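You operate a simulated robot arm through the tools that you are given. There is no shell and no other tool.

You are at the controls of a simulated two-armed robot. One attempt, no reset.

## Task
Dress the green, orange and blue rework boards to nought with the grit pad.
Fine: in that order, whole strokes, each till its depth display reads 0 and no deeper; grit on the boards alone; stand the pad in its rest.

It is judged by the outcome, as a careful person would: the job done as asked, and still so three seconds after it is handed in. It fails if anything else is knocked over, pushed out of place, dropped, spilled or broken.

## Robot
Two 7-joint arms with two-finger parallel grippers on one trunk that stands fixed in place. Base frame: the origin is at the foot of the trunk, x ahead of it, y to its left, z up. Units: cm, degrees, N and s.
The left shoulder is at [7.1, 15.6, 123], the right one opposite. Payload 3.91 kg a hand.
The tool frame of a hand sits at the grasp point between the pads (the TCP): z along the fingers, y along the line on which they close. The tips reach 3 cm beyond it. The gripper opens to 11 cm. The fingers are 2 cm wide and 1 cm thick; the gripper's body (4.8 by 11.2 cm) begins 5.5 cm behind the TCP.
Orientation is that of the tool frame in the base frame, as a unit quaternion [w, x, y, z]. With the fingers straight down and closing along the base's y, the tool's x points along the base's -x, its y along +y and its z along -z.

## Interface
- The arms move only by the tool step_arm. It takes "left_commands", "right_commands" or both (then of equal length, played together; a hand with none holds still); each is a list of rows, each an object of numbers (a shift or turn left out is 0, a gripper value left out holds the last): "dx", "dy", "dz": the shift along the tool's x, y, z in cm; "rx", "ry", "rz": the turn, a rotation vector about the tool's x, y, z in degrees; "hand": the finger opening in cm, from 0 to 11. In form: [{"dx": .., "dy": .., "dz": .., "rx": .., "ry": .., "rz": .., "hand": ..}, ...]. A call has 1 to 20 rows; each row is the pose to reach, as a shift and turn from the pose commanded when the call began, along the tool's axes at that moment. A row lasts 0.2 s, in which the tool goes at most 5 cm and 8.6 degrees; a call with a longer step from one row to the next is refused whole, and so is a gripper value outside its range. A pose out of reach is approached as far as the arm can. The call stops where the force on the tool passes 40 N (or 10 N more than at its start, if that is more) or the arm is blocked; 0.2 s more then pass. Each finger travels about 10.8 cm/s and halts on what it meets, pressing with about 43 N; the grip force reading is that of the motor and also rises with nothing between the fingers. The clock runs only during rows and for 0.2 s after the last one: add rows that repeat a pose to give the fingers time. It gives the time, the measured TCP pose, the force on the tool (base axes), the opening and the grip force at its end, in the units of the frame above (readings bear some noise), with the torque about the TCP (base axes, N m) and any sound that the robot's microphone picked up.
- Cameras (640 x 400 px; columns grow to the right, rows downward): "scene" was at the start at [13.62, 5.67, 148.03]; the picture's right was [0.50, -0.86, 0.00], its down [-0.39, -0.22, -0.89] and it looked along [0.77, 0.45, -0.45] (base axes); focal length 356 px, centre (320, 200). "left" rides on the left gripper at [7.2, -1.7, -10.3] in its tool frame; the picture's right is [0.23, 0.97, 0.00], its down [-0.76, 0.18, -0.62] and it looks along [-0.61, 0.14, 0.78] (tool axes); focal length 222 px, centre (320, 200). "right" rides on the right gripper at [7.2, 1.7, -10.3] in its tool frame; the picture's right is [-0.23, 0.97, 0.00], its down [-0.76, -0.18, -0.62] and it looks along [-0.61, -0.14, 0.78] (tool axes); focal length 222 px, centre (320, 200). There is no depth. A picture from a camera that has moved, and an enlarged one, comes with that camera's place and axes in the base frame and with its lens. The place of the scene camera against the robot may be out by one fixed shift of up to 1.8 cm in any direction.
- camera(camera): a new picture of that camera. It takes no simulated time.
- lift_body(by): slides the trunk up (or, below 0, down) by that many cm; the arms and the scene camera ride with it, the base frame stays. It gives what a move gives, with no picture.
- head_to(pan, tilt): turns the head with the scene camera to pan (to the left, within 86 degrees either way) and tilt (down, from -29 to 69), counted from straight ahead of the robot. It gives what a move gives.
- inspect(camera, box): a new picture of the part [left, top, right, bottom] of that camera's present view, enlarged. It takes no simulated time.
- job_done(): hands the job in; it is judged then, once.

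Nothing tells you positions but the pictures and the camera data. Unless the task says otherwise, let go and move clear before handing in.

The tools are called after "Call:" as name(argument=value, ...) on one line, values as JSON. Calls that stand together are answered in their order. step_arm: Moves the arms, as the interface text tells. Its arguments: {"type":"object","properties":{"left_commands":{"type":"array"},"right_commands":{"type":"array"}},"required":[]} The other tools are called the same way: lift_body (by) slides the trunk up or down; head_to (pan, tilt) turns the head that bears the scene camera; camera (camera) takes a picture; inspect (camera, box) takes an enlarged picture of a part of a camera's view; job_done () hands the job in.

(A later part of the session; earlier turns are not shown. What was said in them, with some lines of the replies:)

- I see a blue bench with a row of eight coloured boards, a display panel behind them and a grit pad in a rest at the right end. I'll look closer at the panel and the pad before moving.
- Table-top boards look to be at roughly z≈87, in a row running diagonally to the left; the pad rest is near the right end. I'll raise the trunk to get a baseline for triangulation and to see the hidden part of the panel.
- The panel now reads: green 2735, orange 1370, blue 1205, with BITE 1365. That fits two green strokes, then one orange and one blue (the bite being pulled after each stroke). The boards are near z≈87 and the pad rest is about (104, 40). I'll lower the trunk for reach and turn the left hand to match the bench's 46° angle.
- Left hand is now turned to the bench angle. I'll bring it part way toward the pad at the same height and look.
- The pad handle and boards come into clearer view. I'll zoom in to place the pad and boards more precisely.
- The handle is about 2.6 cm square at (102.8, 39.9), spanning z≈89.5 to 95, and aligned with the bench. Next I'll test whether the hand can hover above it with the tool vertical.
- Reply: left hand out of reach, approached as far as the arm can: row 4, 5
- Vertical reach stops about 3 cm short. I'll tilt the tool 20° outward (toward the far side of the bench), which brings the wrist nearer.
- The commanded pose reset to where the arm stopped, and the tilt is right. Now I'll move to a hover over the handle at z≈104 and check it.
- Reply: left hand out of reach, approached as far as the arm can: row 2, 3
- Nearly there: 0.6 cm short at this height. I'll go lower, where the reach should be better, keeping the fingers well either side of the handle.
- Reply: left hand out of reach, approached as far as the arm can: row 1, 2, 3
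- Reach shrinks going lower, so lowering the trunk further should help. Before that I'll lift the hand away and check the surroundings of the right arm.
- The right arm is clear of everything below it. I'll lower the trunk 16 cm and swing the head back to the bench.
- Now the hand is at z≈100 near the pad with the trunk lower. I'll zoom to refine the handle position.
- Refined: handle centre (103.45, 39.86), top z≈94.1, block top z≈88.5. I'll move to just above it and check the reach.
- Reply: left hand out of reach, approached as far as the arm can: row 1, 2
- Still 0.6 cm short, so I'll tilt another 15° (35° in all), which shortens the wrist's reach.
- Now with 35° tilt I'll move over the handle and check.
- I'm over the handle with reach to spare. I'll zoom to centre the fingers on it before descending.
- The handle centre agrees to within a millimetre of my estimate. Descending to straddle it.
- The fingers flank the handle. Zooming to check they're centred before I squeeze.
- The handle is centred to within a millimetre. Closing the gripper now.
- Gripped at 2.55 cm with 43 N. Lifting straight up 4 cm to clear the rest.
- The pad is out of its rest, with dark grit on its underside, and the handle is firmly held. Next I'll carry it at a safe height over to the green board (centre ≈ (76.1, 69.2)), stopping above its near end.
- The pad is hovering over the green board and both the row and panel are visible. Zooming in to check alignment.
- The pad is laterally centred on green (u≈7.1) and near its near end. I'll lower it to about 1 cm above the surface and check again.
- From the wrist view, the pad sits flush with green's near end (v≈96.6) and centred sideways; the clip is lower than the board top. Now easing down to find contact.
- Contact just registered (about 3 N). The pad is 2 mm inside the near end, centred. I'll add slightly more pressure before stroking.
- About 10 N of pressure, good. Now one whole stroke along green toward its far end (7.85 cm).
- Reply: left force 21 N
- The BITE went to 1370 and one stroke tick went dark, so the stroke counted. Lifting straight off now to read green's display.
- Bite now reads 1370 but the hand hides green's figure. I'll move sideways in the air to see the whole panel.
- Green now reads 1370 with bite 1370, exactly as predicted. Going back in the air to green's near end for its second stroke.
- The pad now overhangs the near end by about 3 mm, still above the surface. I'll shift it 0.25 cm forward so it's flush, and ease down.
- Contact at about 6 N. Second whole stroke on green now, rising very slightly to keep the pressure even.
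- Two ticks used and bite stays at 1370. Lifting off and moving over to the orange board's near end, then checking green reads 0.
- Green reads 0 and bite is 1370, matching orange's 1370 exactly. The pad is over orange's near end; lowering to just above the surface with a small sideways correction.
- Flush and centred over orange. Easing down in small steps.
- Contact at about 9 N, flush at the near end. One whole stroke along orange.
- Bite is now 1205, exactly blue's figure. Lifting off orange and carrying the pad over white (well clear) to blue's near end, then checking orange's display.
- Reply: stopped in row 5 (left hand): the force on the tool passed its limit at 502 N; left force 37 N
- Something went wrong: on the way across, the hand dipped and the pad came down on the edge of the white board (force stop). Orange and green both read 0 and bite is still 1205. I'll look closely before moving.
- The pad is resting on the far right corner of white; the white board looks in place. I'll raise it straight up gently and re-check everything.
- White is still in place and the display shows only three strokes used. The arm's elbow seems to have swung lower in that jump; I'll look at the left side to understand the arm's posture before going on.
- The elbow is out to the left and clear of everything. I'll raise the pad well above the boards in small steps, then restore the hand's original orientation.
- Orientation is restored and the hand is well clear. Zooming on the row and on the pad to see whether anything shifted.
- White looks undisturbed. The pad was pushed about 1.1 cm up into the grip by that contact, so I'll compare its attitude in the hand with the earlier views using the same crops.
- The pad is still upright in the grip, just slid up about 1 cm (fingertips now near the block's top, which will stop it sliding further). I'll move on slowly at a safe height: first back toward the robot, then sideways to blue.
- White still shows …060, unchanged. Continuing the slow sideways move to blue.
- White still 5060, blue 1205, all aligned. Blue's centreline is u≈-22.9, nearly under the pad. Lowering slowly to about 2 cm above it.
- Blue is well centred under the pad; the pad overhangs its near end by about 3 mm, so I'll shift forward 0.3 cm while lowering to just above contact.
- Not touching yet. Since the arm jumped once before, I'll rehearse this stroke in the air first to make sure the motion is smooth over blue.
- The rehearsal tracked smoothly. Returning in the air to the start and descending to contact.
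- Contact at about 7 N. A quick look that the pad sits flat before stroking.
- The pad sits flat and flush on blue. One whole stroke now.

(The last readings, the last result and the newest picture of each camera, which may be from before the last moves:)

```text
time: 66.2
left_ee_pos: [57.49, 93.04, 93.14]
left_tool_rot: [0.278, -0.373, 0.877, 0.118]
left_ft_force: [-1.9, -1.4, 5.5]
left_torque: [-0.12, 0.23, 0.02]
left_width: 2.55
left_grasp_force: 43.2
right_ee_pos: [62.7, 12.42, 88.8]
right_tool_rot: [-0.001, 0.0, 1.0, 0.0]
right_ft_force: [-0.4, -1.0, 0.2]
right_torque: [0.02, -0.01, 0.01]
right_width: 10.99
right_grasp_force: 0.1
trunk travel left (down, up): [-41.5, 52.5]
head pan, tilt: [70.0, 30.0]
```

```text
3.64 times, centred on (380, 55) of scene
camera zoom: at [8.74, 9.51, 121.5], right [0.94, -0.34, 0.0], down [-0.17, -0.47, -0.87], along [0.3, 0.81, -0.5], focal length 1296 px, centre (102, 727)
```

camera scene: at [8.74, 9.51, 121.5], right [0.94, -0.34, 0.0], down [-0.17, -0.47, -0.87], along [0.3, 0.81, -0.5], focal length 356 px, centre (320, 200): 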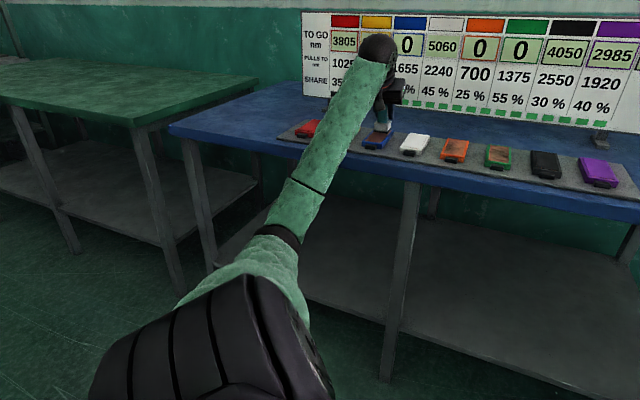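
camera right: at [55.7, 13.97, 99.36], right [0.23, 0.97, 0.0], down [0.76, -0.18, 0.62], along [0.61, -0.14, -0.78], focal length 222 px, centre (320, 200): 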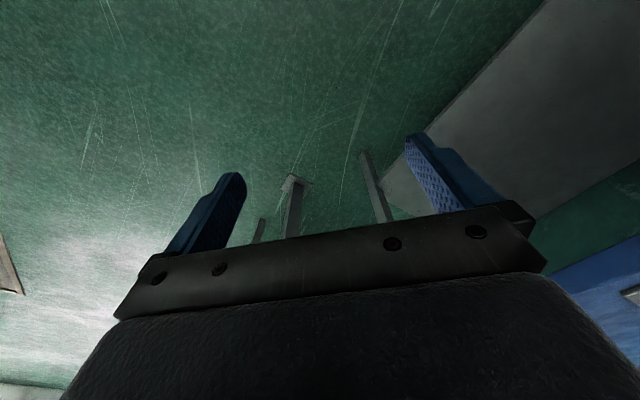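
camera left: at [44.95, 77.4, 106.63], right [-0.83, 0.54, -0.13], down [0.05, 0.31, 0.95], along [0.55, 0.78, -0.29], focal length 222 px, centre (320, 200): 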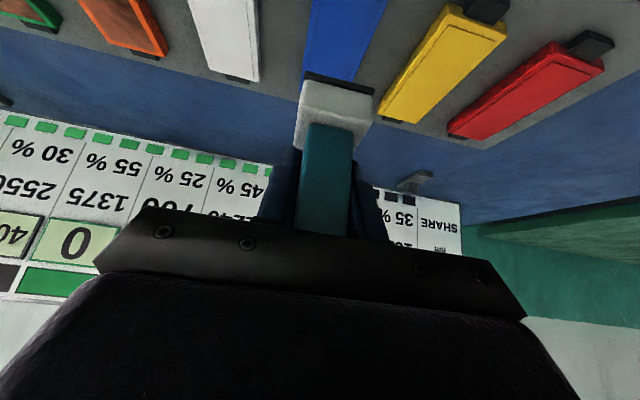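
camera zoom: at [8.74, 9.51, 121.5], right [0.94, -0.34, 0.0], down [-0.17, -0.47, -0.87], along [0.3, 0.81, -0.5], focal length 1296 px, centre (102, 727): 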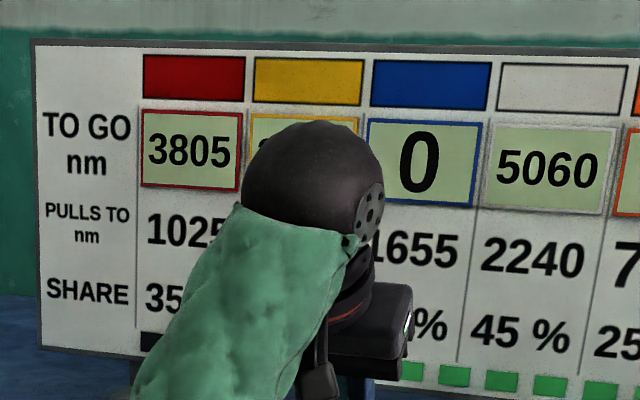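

Blue reads 0; green and orange read 0, white is untouched at 5060. Lifting straight off, high, before carrying the pad home slowly.

Call:
step_arm(left_commands=[{"dx": -0.57, "dz": -0.82}, {"dx": -1.43, "dz": -2.05}, {"dx": -2.58, "dz": -3.68}, {"dx": -3.73, "dz": -5.32}, {"dx": -4.87, "dz": -6.95}, {"dx": -6.02, "dz": -8.59}, {"dx": -7.17, "dz": -10.2}, {"dx": -7.17, "dz": -10.2}])

Call:
step_arm(left_commands=[{"dx": 1.4, "dz": -0.98}, {"dx": 2.8, "dz": -1.96}, {"dx": 4.2, "dz": -2.94}, {"dx": 5.6, "dz": -3.92}, {"dx": 6.4, "dz": -4.48}, {"dx": 6.4, "dz": -4.48}])

Call:
camera(camera="scene")

```text
time: 68.0
left_ee_pos: [57.52, 93.1, 105.6]
left_tool_rot: [0.278, -0.374, 0.877, 0.118]
left_ft_force: [0.9, 0.2, -1.6]
left_torque: [0.04, 0.04, 0.01]
left_width: 2.58
left_grasp_force: 42.8
right_ee_pos: [62.87, 12.46, 88.76]
right_tool_rot: [-0.001, 0.001, 1.0, -0.001]
right_ft_force: [-0.7, 0.2, 0.0]
right_torque: [0.05, 0.01, 0.02]
right_width: 11.0
right_grasp_force: 0.0
trunk travel left (down, up): [-41.5, 52.5]
head pan, tilt: [70.0, 30.0]
```

```text
time: 69.4
left_ee_pos: [52.28, 87.45, 105.49]
left_tool_rot: [0.278, -0.374, 0.877, 0.117]
left_ft_force: [-0.2, -0.4, -2.4]
left_torque: [-0.02, -0.03, 0.06]
left_width: 2.57
left_grasp_force: 42.6
right_ee_pos: [62.85, 12.42, 88.77]
right_tool_rot: [-0.001, 0.0, 1.0, 0.0]
right_ft_force: [0.2, 0.1, -0.3]
right_torque: [0.03, -0.01, -0.02]
right_width: 10.98
right_grasp_force: 0.1
trunk travel left (down, up): [-41.5, 52.5]
head pan, tilt: [70.0, 30.0]
```

```text
taken
camera scene: at [8.79, 9.58, 121.49], right [0.94, -0.34, 0.0], down [-0.17, -0.47, -0.87], along [0.3, 0.81, -0.5], focal length 356 px, centre (320, 200)
```

scene: 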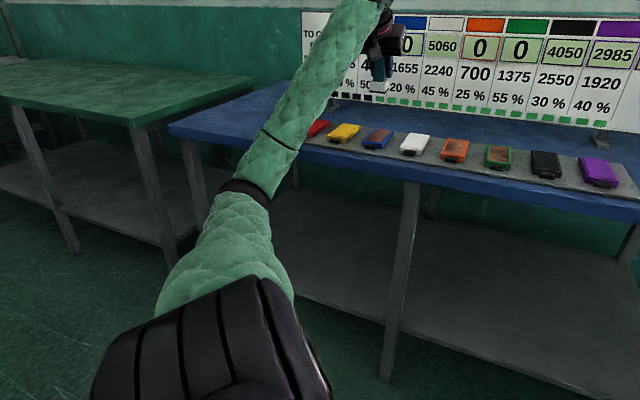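

All clear. Now moving along the row toward the rest in small steps at this height.

Call:
step_arm(left_commands=[{"dy": -2}, {"dy": -4}, {"dy": -6}, {"dy": -8}, {"dy": -10}, {"dy": -10}])

Call:
step_arm(left_commands=[{"dy": -1.5}, {"dy": -3}, {"dy": -4.5}, {"dy": -6}, {"dy": -7.5}, {"dy": -9}, {"dy": -9}])

Call:
camera(camera="scene")

```text
time: 70.8
left_ee_pos: [59.31, 80.7, 105.63]
left_tool_rot: [0.277, -0.374, 0.877, 0.119]
left_ft_force: [0.3, -0.8, -2.6]
left_torque: [0.04, 0.01, 0.01]
left_width: 2.54
left_grasp_force: 43.0
right_ee_pos: [62.78, 12.46, 88.89]
right_tool_rot: [-0.001, 0.0, 1.0, -0.001]
right_ft_force: [0.6, -0.2, 0.5]
right_torque: [0.01, -0.02, 0.01]
right_width: 11.0
right_grasp_force: 0.1
trunk travel left (down, up): [-41.5, 52.5]
head pan, tilt: [70.0, 30.0]
```

```text
time: 72.4
left_ee_pos: [65.67, 74.34, 105.71]
left_tool_rot: [0.277, -0.374, 0.877, 0.118]
left_ft_force: [1.1, 0.2, -1.6]
left_torque: [0.03, -0.02, 0.0]
left_width: 2.58
left_grasp_force: 42.9
right_ee_pos: [62.78, 12.34, 88.99]
right_tool_rot: [-0.001, 0.0, 1.0, -0.001]
right_ft_force: [-0.1, 0.1, 0.3]
right_torque: [-0.02, -0.03, -0.03]
right_width: 11.02
right_grasp_force: 0.1
trunk travel left (down, up): [-41.5, 52.5]
head pan, tilt: [70.0, 30.0]
```

```text
taken
camera scene: at [8.78, 9.58, 121.49], right [0.94, -0.34, 0.0], down [-0.17, -0.47, -0.87], along [0.3, 0.81, -0.5], focal length 356 px, centre (320, 200)
```

scene: 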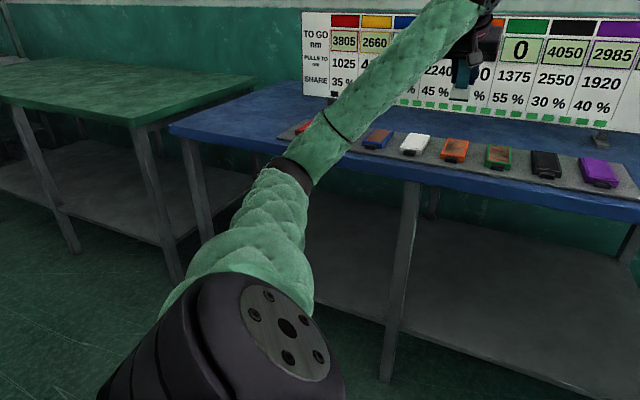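

Smooth so far. Continuing toward the rest in checked stages.

Call:
step_arm(left_commands=[{"dy": -2}, {"dy": -4}, {"dy": -6}, {"dy": -8}, {"dy": -10}, {"dy": -12}, {"dy": -14}, {"dy": -16}, {"dy": -16}])

Call:
step_arm(left_commands=[{"dy": -2}, {"dy": -4}, {"dy": -6}, {"dy": -8}, {"dy": -10}, {"dy": -12}, {"dy": -14}, {"dy": -16}, {"dy": -16}])

Call:
head_to(pan=32, tilt=28)

Call:
camera(camera="scene")

```text
time: 74.4
left_ee_pos: [77.36, 63.28, 105.55]
left_tool_rot: [0.278, -0.374, 0.877, 0.118]
left_ft_force: [-0.7, 0.4, -1.1]
left_torque: [0.03, 0.03, 0.01]
left_width: 2.57
left_grasp_force: 43.3
right_ee_pos: [62.9, 12.41, 88.84]
right_tool_rot: [-0.001, 0.0, 1.0, -0.001]
right_ft_force: [-0.3, 0.3, 0.2]
right_torque: [-0.05, 0.01, -0.01]
right_width: 10.99
right_grasp_force: 0.1
trunk travel left (down, up): [-41.5, 52.5]
head pan, tilt: [70.0, 30.0]
```

```text
time: 76.4
left_ee_pos: [88.95, 52.2, 105.66]
left_tool_rot: [0.277, -0.374, 0.877, 0.118]
left_ft_force: [-0.2, -0.3, -1.2]
left_torque: [0.01, 0.0, 0.02]
left_width: 2.56
left_grasp_force: 42.9
right_ee_pos: [62.91, 12.54, 88.78]
right_tool_rot: [-0.001, 0.001, 1.0, 0.0]
right_ft_force: [-0.7, 0.9, -0.4]
right_torque: [0.02, 0.03, -0.03]
right_width: 11.0
right_grasp_force: 0.0
trunk travel left (down, up): [-41.5, 52.5]
head pan, tilt: [70.0, 30.0]
```

```text
time: 77.4
left_ee_pos: [88.8, 52.12, 105.62]
left_tool_rot: [0.278, -0.373, 0.877, 0.118]
left_ft_force: [-0.3, -0.1, -2.0]
left_torque: [-0.05, 0.03, 0.01]
left_width: 2.56
left_grasp_force: 42.9
right_ee_pos: [62.9, 12.38, 88.9]
right_tool_rot: [-0.001, 0.001, 1.0, 0.0]
right_ft_force: [0.2, 0.7, 0.6]
right_torque: [0.01, 0.02, 0.01]
right_width: 10.98
right_grasp_force: 0.1
trunk travel left (down, up): [-41.5, 52.5]
head pan, tilt: [32.0, 28.0]
```

```text
taken
camera scene: at [13.45, 5.9, 121.8], right [0.53, -0.85, 0.0], down [-0.4, -0.25, -0.88], along [0.75, 0.47, -0.47], focal length 356 px, centre (320, 200)
```

scene: 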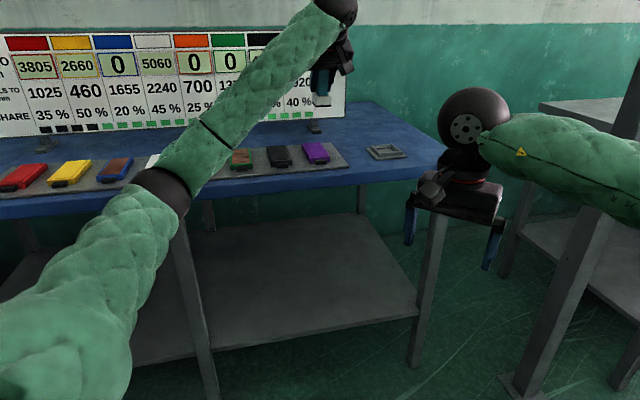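

Past the boards now, empty rest ahead at (103.5, 40). Moving above the rest while coming down to z≈100.

Call:
step_arm(left_commands=[{"dx": 0.1, "dy": -2.1, "dz": 0.4}, {"dx": 0.35, "dy": -4.2, "dz": 1.0}, {"dx": 0.6, "dy": -6.3, "dz": 1.6}, {"dx": 0.85, "dy": -8.4, "dz": 2.25}, {"dx": 1.1, "dy": -10.5, "dz": 2.9}, {"dx": 1.35, "dy": -12.6, "dz": 3.5}, {"dx": 1.6, "dy": -14.7, "dz": 4.1}, {"dx": 1.85, "dy": -16.8, "dz": 4.7}, {"dx": 2.15, "dy": -18.98, "dz": 5.32}, {"dx": 2.15, "dy": -18.98, "dz": 5.32}])

Call:
camera(camera="scene")

Call:
camera(camera="left")

```text
time: 79.6
left_ee_pos: [103.54, 39.81, 100.26]
left_tool_rot: [0.278, -0.374, 0.877, 0.118]
left_ft_force: [-0.3, -0.3, -1.7]
left_torque: [0.0, -0.03, -0.02]
left_width: 2.58
left_grasp_force: 42.9
right_ee_pos: [62.82, 12.56, 88.96]
right_tool_rot: [-0.001, 0.0, 1.0, -0.001]
right_ft_force: [-0.1, -1.1, -0.3]
right_torque: [0.0, 0.03, 0.02]
right_width: 11.0
right_grasp_force: 0.1
trunk travel left (down, up): [-41.5, 52.5]
head pan, tilt: [32.0, 28.0]
```

```text
taken
camera scene: at [13.44, 5.9, 121.81], right [0.53, -0.85, 0.0], down [-0.4, -0.25, -0.88], along [0.75, 0.47, -0.47], focal length 356 px, centre (320, 200)
```

scene: 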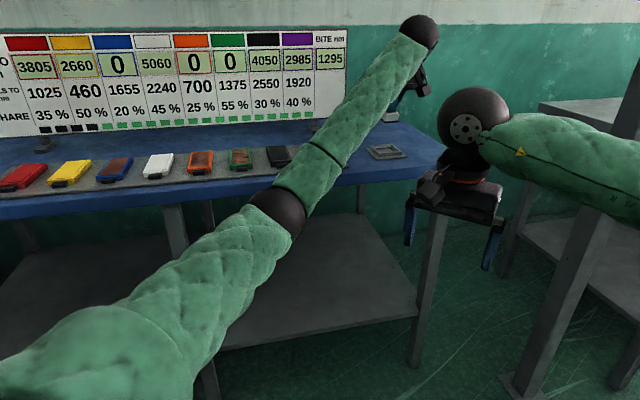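

```text
taken
camera left: at [96.62, 30.14, 104.48], right [-0.83, 0.54, -0.13], down [0.05, 0.31, 0.95], along [0.55, 0.78, -0.29], focal length 222 px, centre (320, 200)
```

left: 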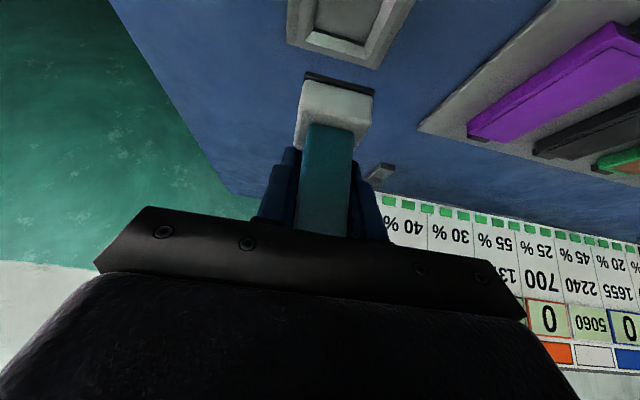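

All three targets read 0 and the others are unchanged. The pad is above the rest; zooming to align it with the recess.

Call:
inspect(camera="left", box=[260, 0, 440, 110])

Call:
inspect(camera="scene", box=[350, 70, 450, 175])

```text
3.56 times, centred on (350, 55) of left
camera zoom: at [96.62, 30.14, 104.48], right [-0.83, 0.54, -0.13], down [0.05, 0.31, 0.95], along [0.55, 0.78, -0.29], focal length 790 px, centre (213, 716)
```

zoom: 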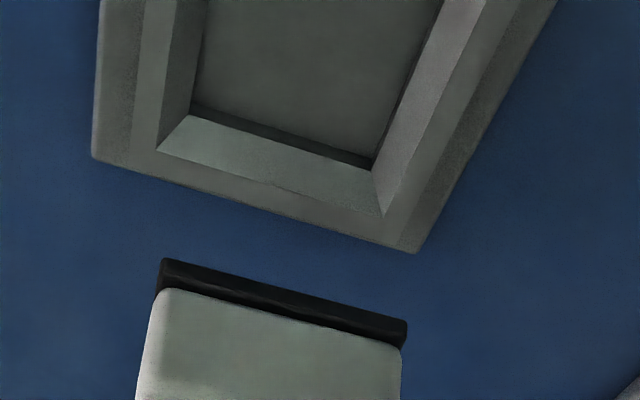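

```text
3.81 times, centred on (400, 122) of scene
camera zoom: at [13.44, 5.9, 121.81], right [0.53, -0.85, 0.0], down [-0.4, -0.25, -0.88], along [0.75, 0.47, -0.47], focal length 1357 px, centre (15, 495)
```

zoom: 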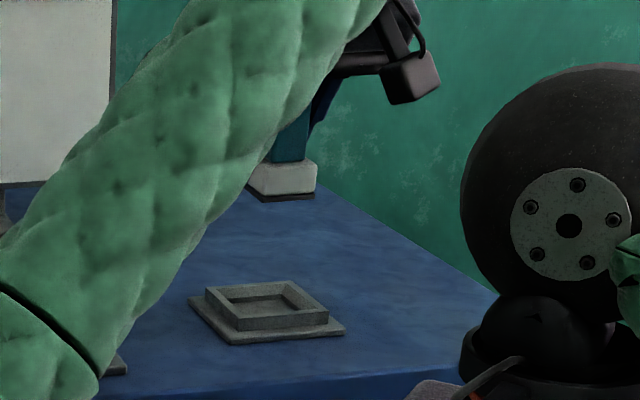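

The recess centre is at u≈47.1, v≈100.3, matching where the pad came from. Lowering to just above the rim and re-checking.

Call:
step_arm(left_commands=[{"dx": 0.86, "dy": 0.1, "dz": 1.23}, {"dx": 1.72, "dy": 0.1, "dz": 2.45}, {"dx": 2.58, "dy": 0.1, "dz": 3.68}, {"dx": 3.44, "dy": 0.1, "dz": 4.91}, {"dx": 3.44, "dy": 0.1, "dz": 4.91}])

Call:
camera(camera="left")

Call:
inspect(camera="left", box=[260, 0, 440, 110])

Call:
inspect(camera="scene", box=[350, 90, 430, 170])

```text
time: 80.8
left_ee_pos: [103.42, 39.99, 94.0]
left_tool_rot: [0.277, -0.374, 0.877, 0.118]
left_ft_force: [0.2, 0.0, -1.7]
left_torque: [0.01, -0.03, -0.01]
left_width: 2.56
left_grasp_force: 43.0
right_ee_pos: [62.78, 12.48, 88.94]
right_tool_rot: [-0.001, 0.001, 1.0, 0.0]
right_ft_force: [0.3, 0.0, 0.0]
right_torque: [0.0, 0.0, -0.02]
right_width: 11.01
right_grasp_force: 0.0
trunk travel left (down, up): [-41.5, 52.5]
head pan, tilt: [32.0, 28.0]
```

```text
taken
camera left: at [96.49, 30.33, 98.45], right [-0.83, 0.54, -0.13], down [0.05, 0.31, 0.95], along [0.55, 0.78, -0.29], focal length 222 px, centre (320, 200)
```

left: 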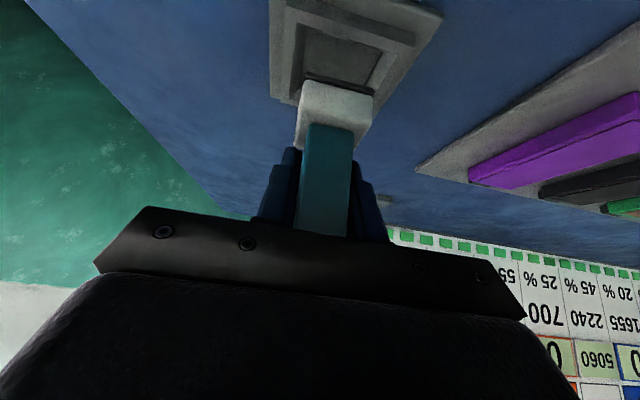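

```text
3.56 times, centred on (350, 55) of left
camera zoom: at [96.49, 30.33, 98.45], right [-0.83, 0.54, -0.13], down [0.05, 0.31, 0.95], along [0.55, 0.78, -0.29], focal length 790 px, centre (213, 716)
```

zoom: 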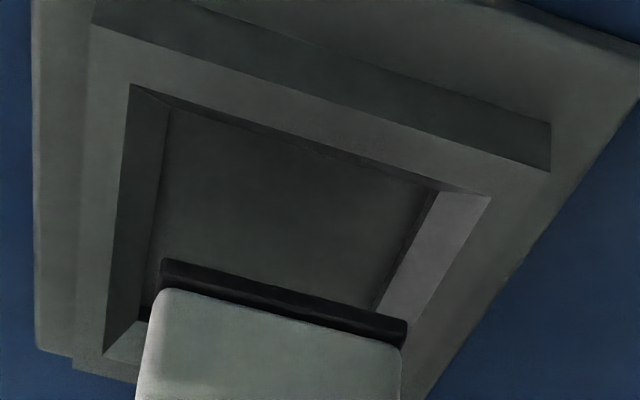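

```text
5.00 times, centred on (390, 130) of scene
camera zoom: at [13.44, 5.88, 121.81], right [0.53, -0.85, 0.0], down [-0.4, -0.25, -0.88], along [0.75, 0.47, -0.47], focal length 1781 px, centre (-30, 550)
```

zoom: 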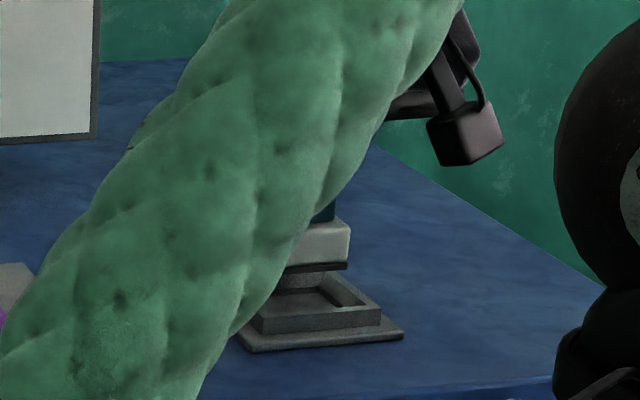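

The pad is centred over the recess to within about a millimetre or two, and the bevelled rim will guide it. Lowering gently into the rest.

Call:
step_arm(left_commands=[{"dx": 0.082, "dz": -0.057}, {"dx": 0.45, "dz": 0.47}, {"dx": 0.8, "dz": 0.96}, {"dx": 1.05, "dz": 1.33}, {"dx": 1.05, "dz": 1.33}])

Call:
inspect(camera="left", box=[260, 0, 440, 110])

```text
time: 82.0
left_ee_pos: [103.23, 39.8, 92.44]
left_tool_rot: [0.277, -0.375, 0.877, 0.118]
left_ft_force: [0.2, -0.5, -1.1]
left_torque: [-0.01, -0.01, 0.01]
left_width: 2.52
left_grasp_force: 43.1
right_ee_pos: [62.81, 12.44, 88.72]
right_tool_rot: [0.0, 0.0, 1.0, 0.001]
right_ft_force: [-0.3, 0.4, -0.6]
right_torque: [0.04, -0.01, 0.02]
right_width: 11.0
right_grasp_force: 0.0
trunk travel left (down, up): [-41.5, 52.5]
head pan, tilt: [32.0, 28.0]
```

```text
3.56 times, centred on (350, 55) of left
camera zoom: at [96.36, 30.19, 96.81], right [-0.83, 0.54, -0.13], down [0.05, 0.31, 0.95], along [0.55, 0.78, -0.29], focal length 790 px, centre (213, 716)
```

zoom: 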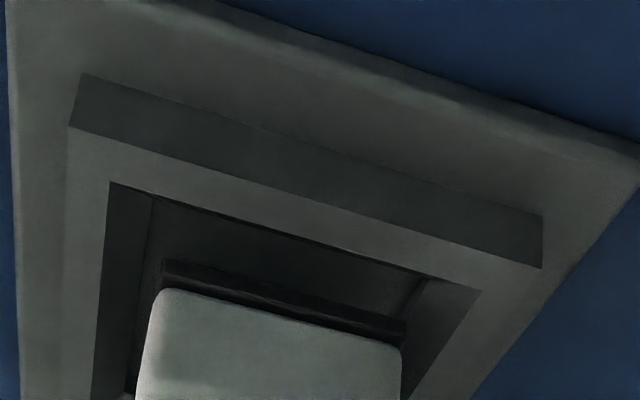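

Call:
step_arm(left_commands=[{"dx": -0.14, "dz": 0.1}, {"dx": 0.03, "dz": 0.34}, {"dx": 0.03, "dz": 0.34}])

Call:
inspect(camera="left", box=[260, 0, 440, 110])

```text
time: 82.8
left_ee_pos: [103.45, 39.89, 92.16]
left_tool_rot: [0.277, -0.374, 0.877, 0.119]
left_ft_force: [-0.6, 0.3, -1.8]
left_torque: [-0.01, 0.01, -0.02]
left_width: 2.57
left_grasp_force: 43.4
right_ee_pos: [62.87, 12.44, 88.81]
right_tool_rot: [-0.001, 0.0, 1.0, 0.001]
right_ft_force: [1.2, -0.5, 1.6]
right_torque: [-0.02, 0.02, 0.01]
right_width: 10.98
right_grasp_force: 0.1
trunk travel left (down, up): [-41.5, 52.5]
head pan, tilt: [32.0, 28.0]
```

```text
3.56 times, centred on (350, 55) of left
camera zoom: at [96.49, 30.3, 96.52], right [-0.83, 0.54, -0.13], down [0.06, 0.31, 0.95], along [0.55, 0.78, -0.29], focal length 790 px, centre (213, 716)
```

zoom: 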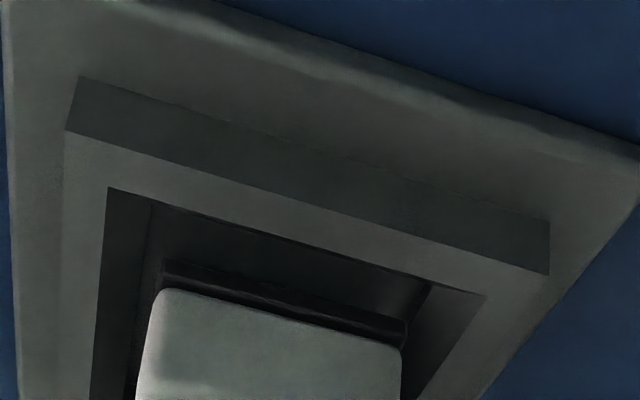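

Call:
step_arm(left_commands=[{"dx": 0.115, "dz": 0.164}, {"dx": 0.172, "dz": 0.245}, {"dx": 0.172, "dz": 0.245}])

Call:
step_arm(left_commands=[{"dx": 0.086, "dz": 0.123}, {"dx": 0.086, "dz": 0.123}])

```text
time: 83.6
left_ee_pos: [103.46, 40.03, 91.87]
left_tool_rot: [0.278, -0.373, 0.877, 0.118]
left_ft_force: [0.1, 0.2, -1.2]
left_torque: [0.02, -0.02, 0.01]
left_width: 2.53
left_grasp_force: 43.6
right_ee_pos: [62.75, 12.37, 88.9]
right_tool_rot: [-0.001, 0.0, 1.0, 0.0]
right_ft_force: [-0.2, -0.7, -0.9]
right_torque: [0.0, -0.01, -0.01]
right_width: 10.97
right_grasp_force: 0.1
trunk travel left (down, up): [-41.5, 52.5]
head pan, tilt: [32.0, 28.0]
```

```text
time: 84.2
left_ee_pos: [103.38, 39.98, 91.72]
left_tool_rot: [0.277, -0.373, 0.877, 0.118]
left_ft_force: [-0.5, 0.9, -1.6]
left_torque: [0.01, -0.01, 0.01]
left_width: 2.56
left_grasp_force: 43.0
right_ee_pos: [62.86, 12.35, 88.9]
right_tool_rot: [-0.001, 0.0, 1.0, 0.0]
right_ft_force: [-1.1, 0.3, -0.1]
right_torque: [0.0, -0.03, 0.01]
right_width: 11.0
right_grasp_force: 0.1
trunk travel left (down, up): [-41.5, 52.5]
head pan, tilt: [32.0, 28.0]
```

Call:
step_arm(left_commands=[{"dx": 0.086, "dz": 0.123}, {"dx": 0.086, "dz": 0.123}])

Call:
inspect(camera="left", box=[260, 0, 440, 110])

```text
time: 84.8
left_ee_pos: [103.36, 40.06, 91.5]
left_tool_rot: [0.277, -0.374, 0.877, 0.119]
left_ft_force: [-1.1, 0.0, -0.8]
left_torque: [-0.02, 0.0, 0.01]
left_width: 2.59
left_grasp_force: 43.2
right_ee_pos: [62.71, 12.45, 88.8]
right_tool_rot: [-0.001, 0.0, 1.0, 0.0]
right_ft_force: [0.3, 0.0, -0.4]
right_torque: [0.06, -0.03, 0.05]
right_width: 10.99
right_grasp_force: 0.1
trunk travel left (down, up): [-41.5, 52.5]
head pan, tilt: [32.0, 28.0]
```

```text
3.56 times, centred on (350, 55) of left
camera zoom: at [96.49, 30.32, 95.88], right [-0.83, 0.54, -0.13], down [0.06, 0.31, 0.95], along [0.55, 0.78, -0.29], focal length 790 px, centre (213, 716)
```

zoom: 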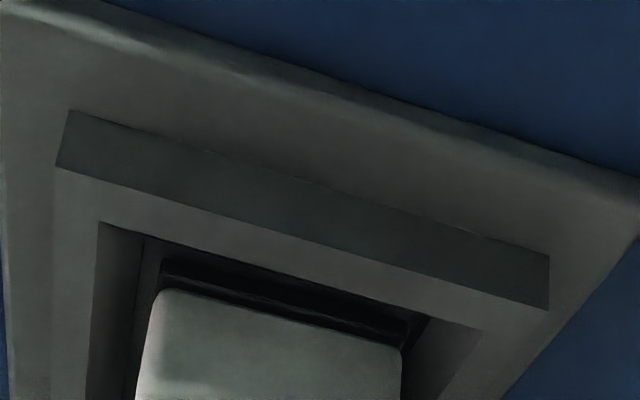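

Call:
step_arm(left_commands=[{"dx": 0.057, "dz": 0.082}, {"dx": 0.057, "dz": 0.082}])

Call:
step_arm(left_commands=[{"dx": 0.057, "dz": 0.082}, {"dx": 0.057, "dz": 0.082}])

```text
time: 85.4
left_ee_pos: [103.4, 39.98, 91.37]
left_tool_rot: [0.278, -0.374, 0.877, 0.119]
left_ft_force: [0.6, -0.2, -0.9]
left_torque: [-0.05, 0.0, -0.04]
left_width: 2.56
left_grasp_force: 43.4
right_ee_pos: [62.82, 12.47, 88.9]
right_tool_rot: [-0.001, 0.0, 1.0, 0.001]
right_ft_force: [-0.6, 0.6, -0.8]
right_torque: [0.0, 0.0, 0.01]
right_width: 10.99
right_grasp_force: 0.0
trunk travel left (down, up): [-41.5, 52.5]
head pan, tilt: [32.0, 28.0]
```

```text
time: 86.0
left_ee_pos: [103.44, 39.97, 91.39]
left_tool_rot: [0.277, -0.374, 0.877, 0.118]
left_ft_force: [0.4, 0.1, 0.7]
left_torque: [0.01, 0.05, -0.01]
left_width: 2.55
left_grasp_force: 43.3
right_ee_pos: [62.86, 12.44, 88.82]
right_tool_rot: [0.0, -0.001, 1.0, 0.0]
right_ft_force: [-0.6, -0.1, 0.7]
right_torque: [0.0, -0.01, -0.01]
right_width: 10.99
right_grasp_force: 0.1
trunk travel left (down, up): [-41.5, 52.5]
head pan, tilt: [32.0, 28.0]
```

Light contact: the pad is seated. I'll check it's fully down before opening.

Call:
inspect(camera="left", box=[240, 0, 432, 200])

Call:
inspect(camera="scene", box=[350, 90, 430, 170])

```text
2.00 times, centred on (336, 100) of left
camera zoom: at [96.5, 30.3, 95.79], right [-0.83, 0.54, -0.13], down [0.05, 0.31, 0.95], along [0.55, 0.78, -0.29], focal length 444 px, centre (288, 400)
```

zoom: 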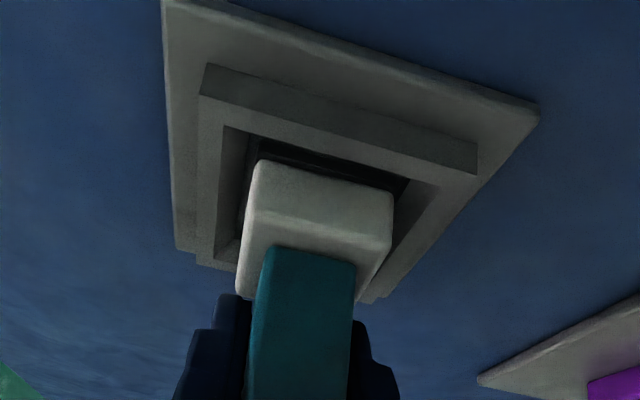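

```text
5.00 times, centred on (390, 130) of scene
camera zoom: at [13.45, 5.88, 121.81], right [0.53, -0.85, 0.0], down [-0.4, -0.25, -0.88], along [0.75, 0.47, -0.47], focal length 1781 px, centre (-30, 550)
```

zoom: 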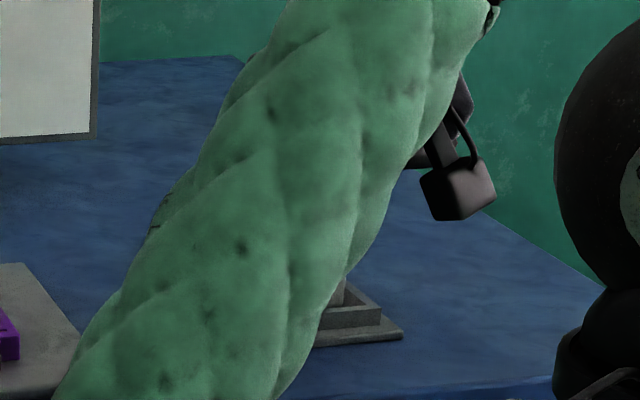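

Seated properly in the recess. Opening the fingers gradually.

Call:
step_arm(left_commands=[{"hand": 2.8}, {"hand": 3.4}, {"hand": 5}, {"hand": 7}, {"hand": 7}])

Call:
inspect(camera="left", box=[240, 0, 432, 200])

```text
time: 87.2
left_ee_pos: [103.47, 39.92, 91.36]
left_tool_rot: [0.278, -0.373, 0.877, 0.118]
left_ft_force: [-0.5, 0.5, -0.1]
left_torque: [-0.01, 0.03, 0.03]
left_width: 7.0
left_grasp_force: 0.1
right_ee_pos: [62.9, 12.47, 88.84]
right_tool_rot: [-0.001, 0.001, 1.0, 0.0]
right_ft_force: [-0.3, -0.7, 0.5]
right_torque: [0.01, -0.02, 0.03]
right_width: 10.96
right_grasp_force: 0.2
trunk travel left (down, up): [-41.5, 52.5]
head pan, tilt: [32.0, 28.0]
```

```text
2.00 times, centred on (336, 100) of left
camera zoom: at [96.5, 30.29, 95.77], right [-0.83, 0.54, -0.13], down [0.05, 0.31, 0.95], along [0.55, 0.78, -0.29], focal length 444 px, centre (288, 400)
```

zoom: 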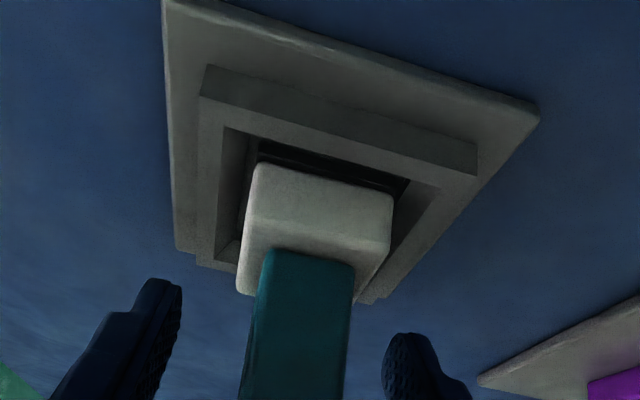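

The pad is standing free in its rest. Withdrawing the hand straight up, then back.

Call:
step_arm(left_commands=[{"dx": -0.57, "dz": -0.82}, {"dx": -1.43, "dz": -2.05}, {"dx": -2.58, "dz": -3.68}, {"dx": -4.01, "dz": -5.73}, {"dx": -5.45, "dz": -7.77}, {"dx": -5.45, "dz": -7.77}])

Call:
camera(camera="left")

Call:
camera(camera="scene")

```text
time: 88.6
left_ee_pos: [103.54, 39.97, 100.94]
left_tool_rot: [0.278, -0.374, 0.877, 0.118]
left_ft_force: [0.7, 0.3, -0.8]
left_torque: [0.01, 0.01, 0.0]
left_width: 7.02
left_grasp_force: 0.1
right_ee_pos: [62.91, 12.51, 88.95]
right_tool_rot: [-0.001, 0.001, 1.0, 0.0]
right_ft_force: [0.1, 0.7, 0.1]
right_torque: [0.0, -0.03, 0.0]
right_width: 11.0
right_grasp_force: 0.0
trunk travel left (down, up): [-41.5, 52.5]
head pan, tilt: [32.0, 28.0]
```

```text
taken
camera left: at [96.49, 30.34, 105.35], right [-0.83, 0.54, -0.13], down [0.06, 0.31, 0.95], along [0.55, 0.78, -0.29], focal length 222 px, centre (320, 200)
```

left: 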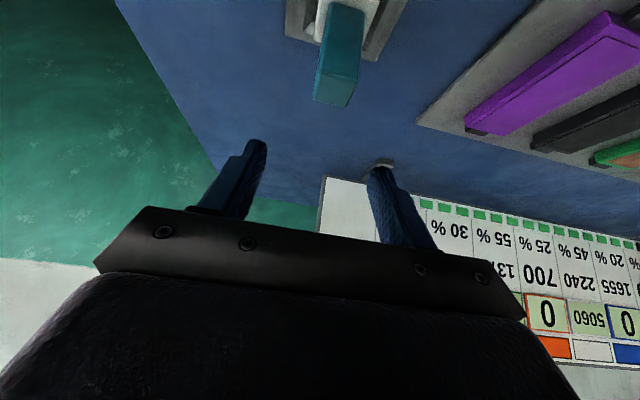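

```text
taken
camera scene: at [13.48, 5.89, 121.79], right [0.53, -0.85, 0.0], down [-0.4, -0.25, -0.88], along [0.75, 0.47, -0.47], focal length 356 px, centre (320, 200)
```

scene: 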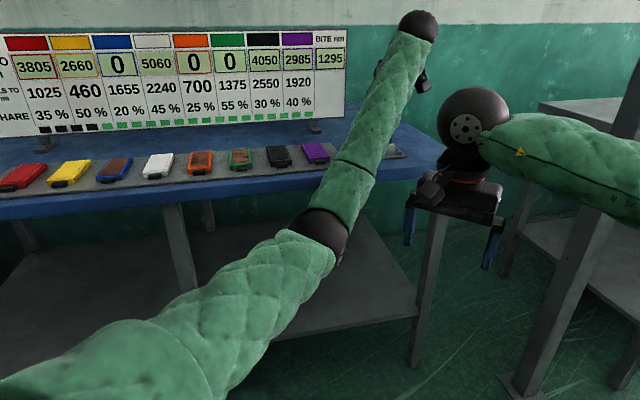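

The pad stands alone in its rest and the hand is clear. I'll back the arm off along the path it came by, rising slightly, so it ends clear of the bench.

Call:
step_arm(left_commands=[{"dx": -0.4, "dy": 2, "dz": -0.7}, {"dx": -0.8, "dy": 4, "dz": -1.4}, {"dx": -1.2, "dy": 6, "dz": -2.1}, {"dx": -1.6, "dy": 8, "dz": -2.8}, {"dx": -2.0, "dy": 10, "dz": -3.5}, {"dx": -2.4, "dy": 12, "dz": -4.2}, {"dx": -2.8, "dy": 14, "dz": -4.6}, {"dx": -2.8, "dy": 16, "dz": -4.6}, {"dx": -2.8, "dy": 18, "dz": -4.6}, {"dx": -2.8, "dy": 18, "dz": -4.6}])

Call:
camera(camera="scene")

Call:
inspect(camera="scene", box=[340, 90, 430, 170])

```text
time: 90.8
left_ee_pos: [90.25, 52.24, 105.97]
left_tool_rot: [0.277, -0.373, 0.877, 0.118]
left_ft_force: [-0.5, 0.0, 0.3]
left_torque: [0.0, 0.0, 0.02]
left_width: 7.0
left_grasp_force: 0.1
right_ee_pos: [62.95, 12.45, 88.83]
right_tool_rot: [-0.001, 0.0, 1.0, 0.001]
right_ft_force: [0.2, 0.6, -0.3]
right_torque: [0.01, -0.01, 0.0]
right_width: 11.01
right_grasp_force: 0.0
trunk travel left (down, up): [-41.5, 52.5]
head pan, tilt: [32.0, 28.0]
```

```text
taken
camera scene: at [13.46, 5.87, 121.8], right [0.53, -0.85, 0.0], down [-0.4, -0.25, -0.88], along [0.75, 0.47, -0.47], focal length 356 px, centre (320, 200)
```

scene: 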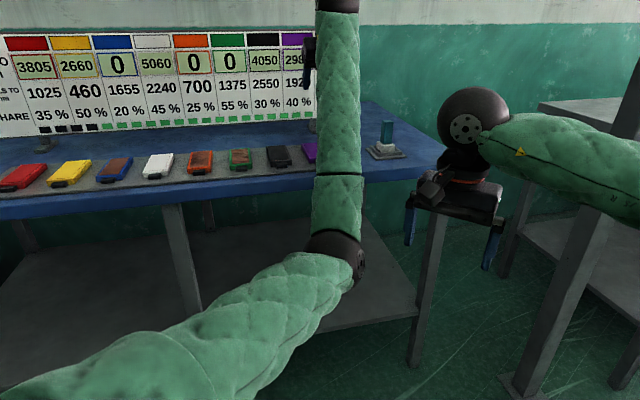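

```text
5.00 times, centred on (385, 130) of scene
camera zoom: at [13.46, 5.87, 121.8], right [0.53, -0.85, 0.0], down [-0.4, -0.25, -0.88], along [0.75, 0.47, -0.47], focal length 1781 px, centre (-5, 550)
```

zoom: 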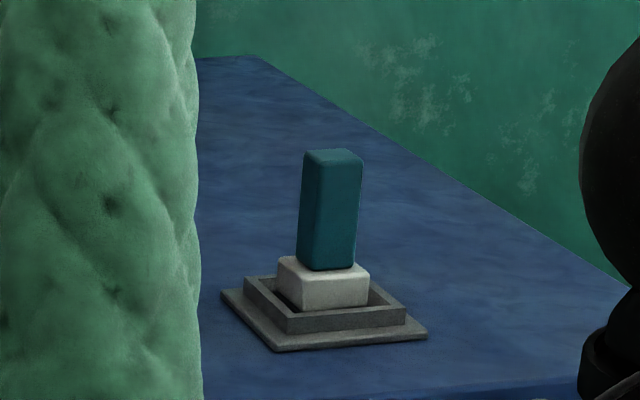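

The pad stands upright in its rest and all three displays read 0. Final close look at the boards and panel.

Call:
inspect(camera="scene", box=[0, 130, 330, 215])

Call:
inspect(camera="scene", box=[0, 25, 330, 140])

Call:
camera(camera="left")

```text
1.94 times, centred on (165, 172) of scene
camera zoom: at [13.46, 5.87, 121.8], right [0.53, -0.85, 0.0], down [-0.4, -0.25, -0.88], along [0.75, 0.47, -0.47], focal length 691 px, centre (621, 253)
```

zoom: 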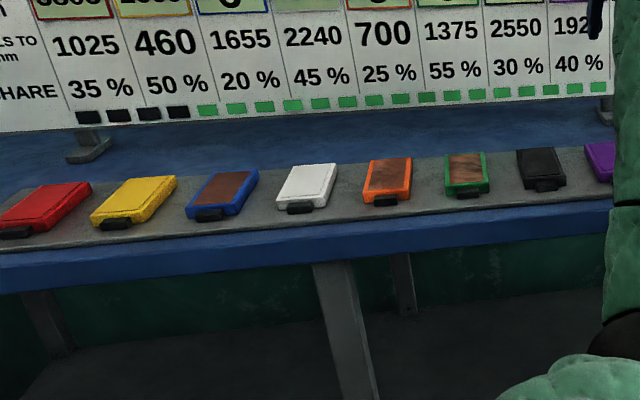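

```text
1.94 times, centred on (165, 82) of scene
camera zoom: at [13.46, 5.87, 121.8], right [0.53, -0.85, 0.0], down [-0.4, -0.25, -0.88], along [0.75, 0.47, -0.47], focal length 691 px, centre (621, 428)
```

zoom: 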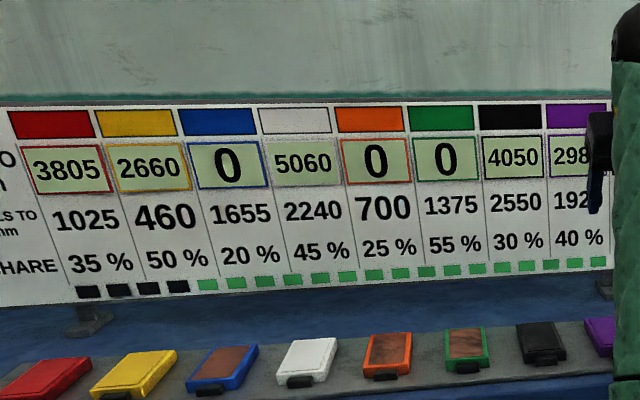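

```text
taken
camera left: at [83.23, 42.7, 110.52], right [-0.83, 0.54, -0.13], down [0.06, 0.31, 0.95], along [0.55, 0.78, -0.29], focal length 222 px, centre (320, 200)
```

left: 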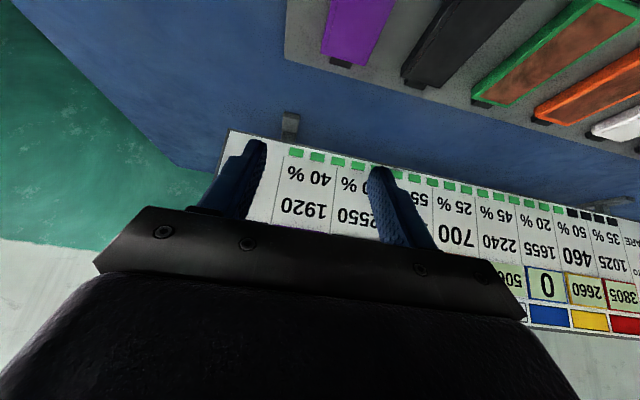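

Green, orange and blue read 0 after four whole strokes, and the other five boards read what they did at the start. The pad stands in its rest and the hand is clear. One slip to report: while crossing to blue, the pad came down briefly on the corner of the white board. White stayed in place and still reads 5060. Handing in.

Call:
job_done()

```text
The job is handed in.
```

I dressed green, orange and blue to 0 in that order, but the grit touched the white board once along the way. It took four whole strokes: two on green, one on orange and one on blue. The other five displays never changed, and the pad is standing in its rest with the hand clear.

**White board:** while I was carrying the pad from orange to blue, the arm dipped without warning. The pad hit the far right corner of the white board hard, and the force stop tripped at 502 N. I lifted it straight off. White did not appear to move or mark, still reads 5060, and no stroke was counted on it.

The same knock pushed the pad about 1 cm up in the grip. It still sat flat for the blue stroke and went back into its rest normally.
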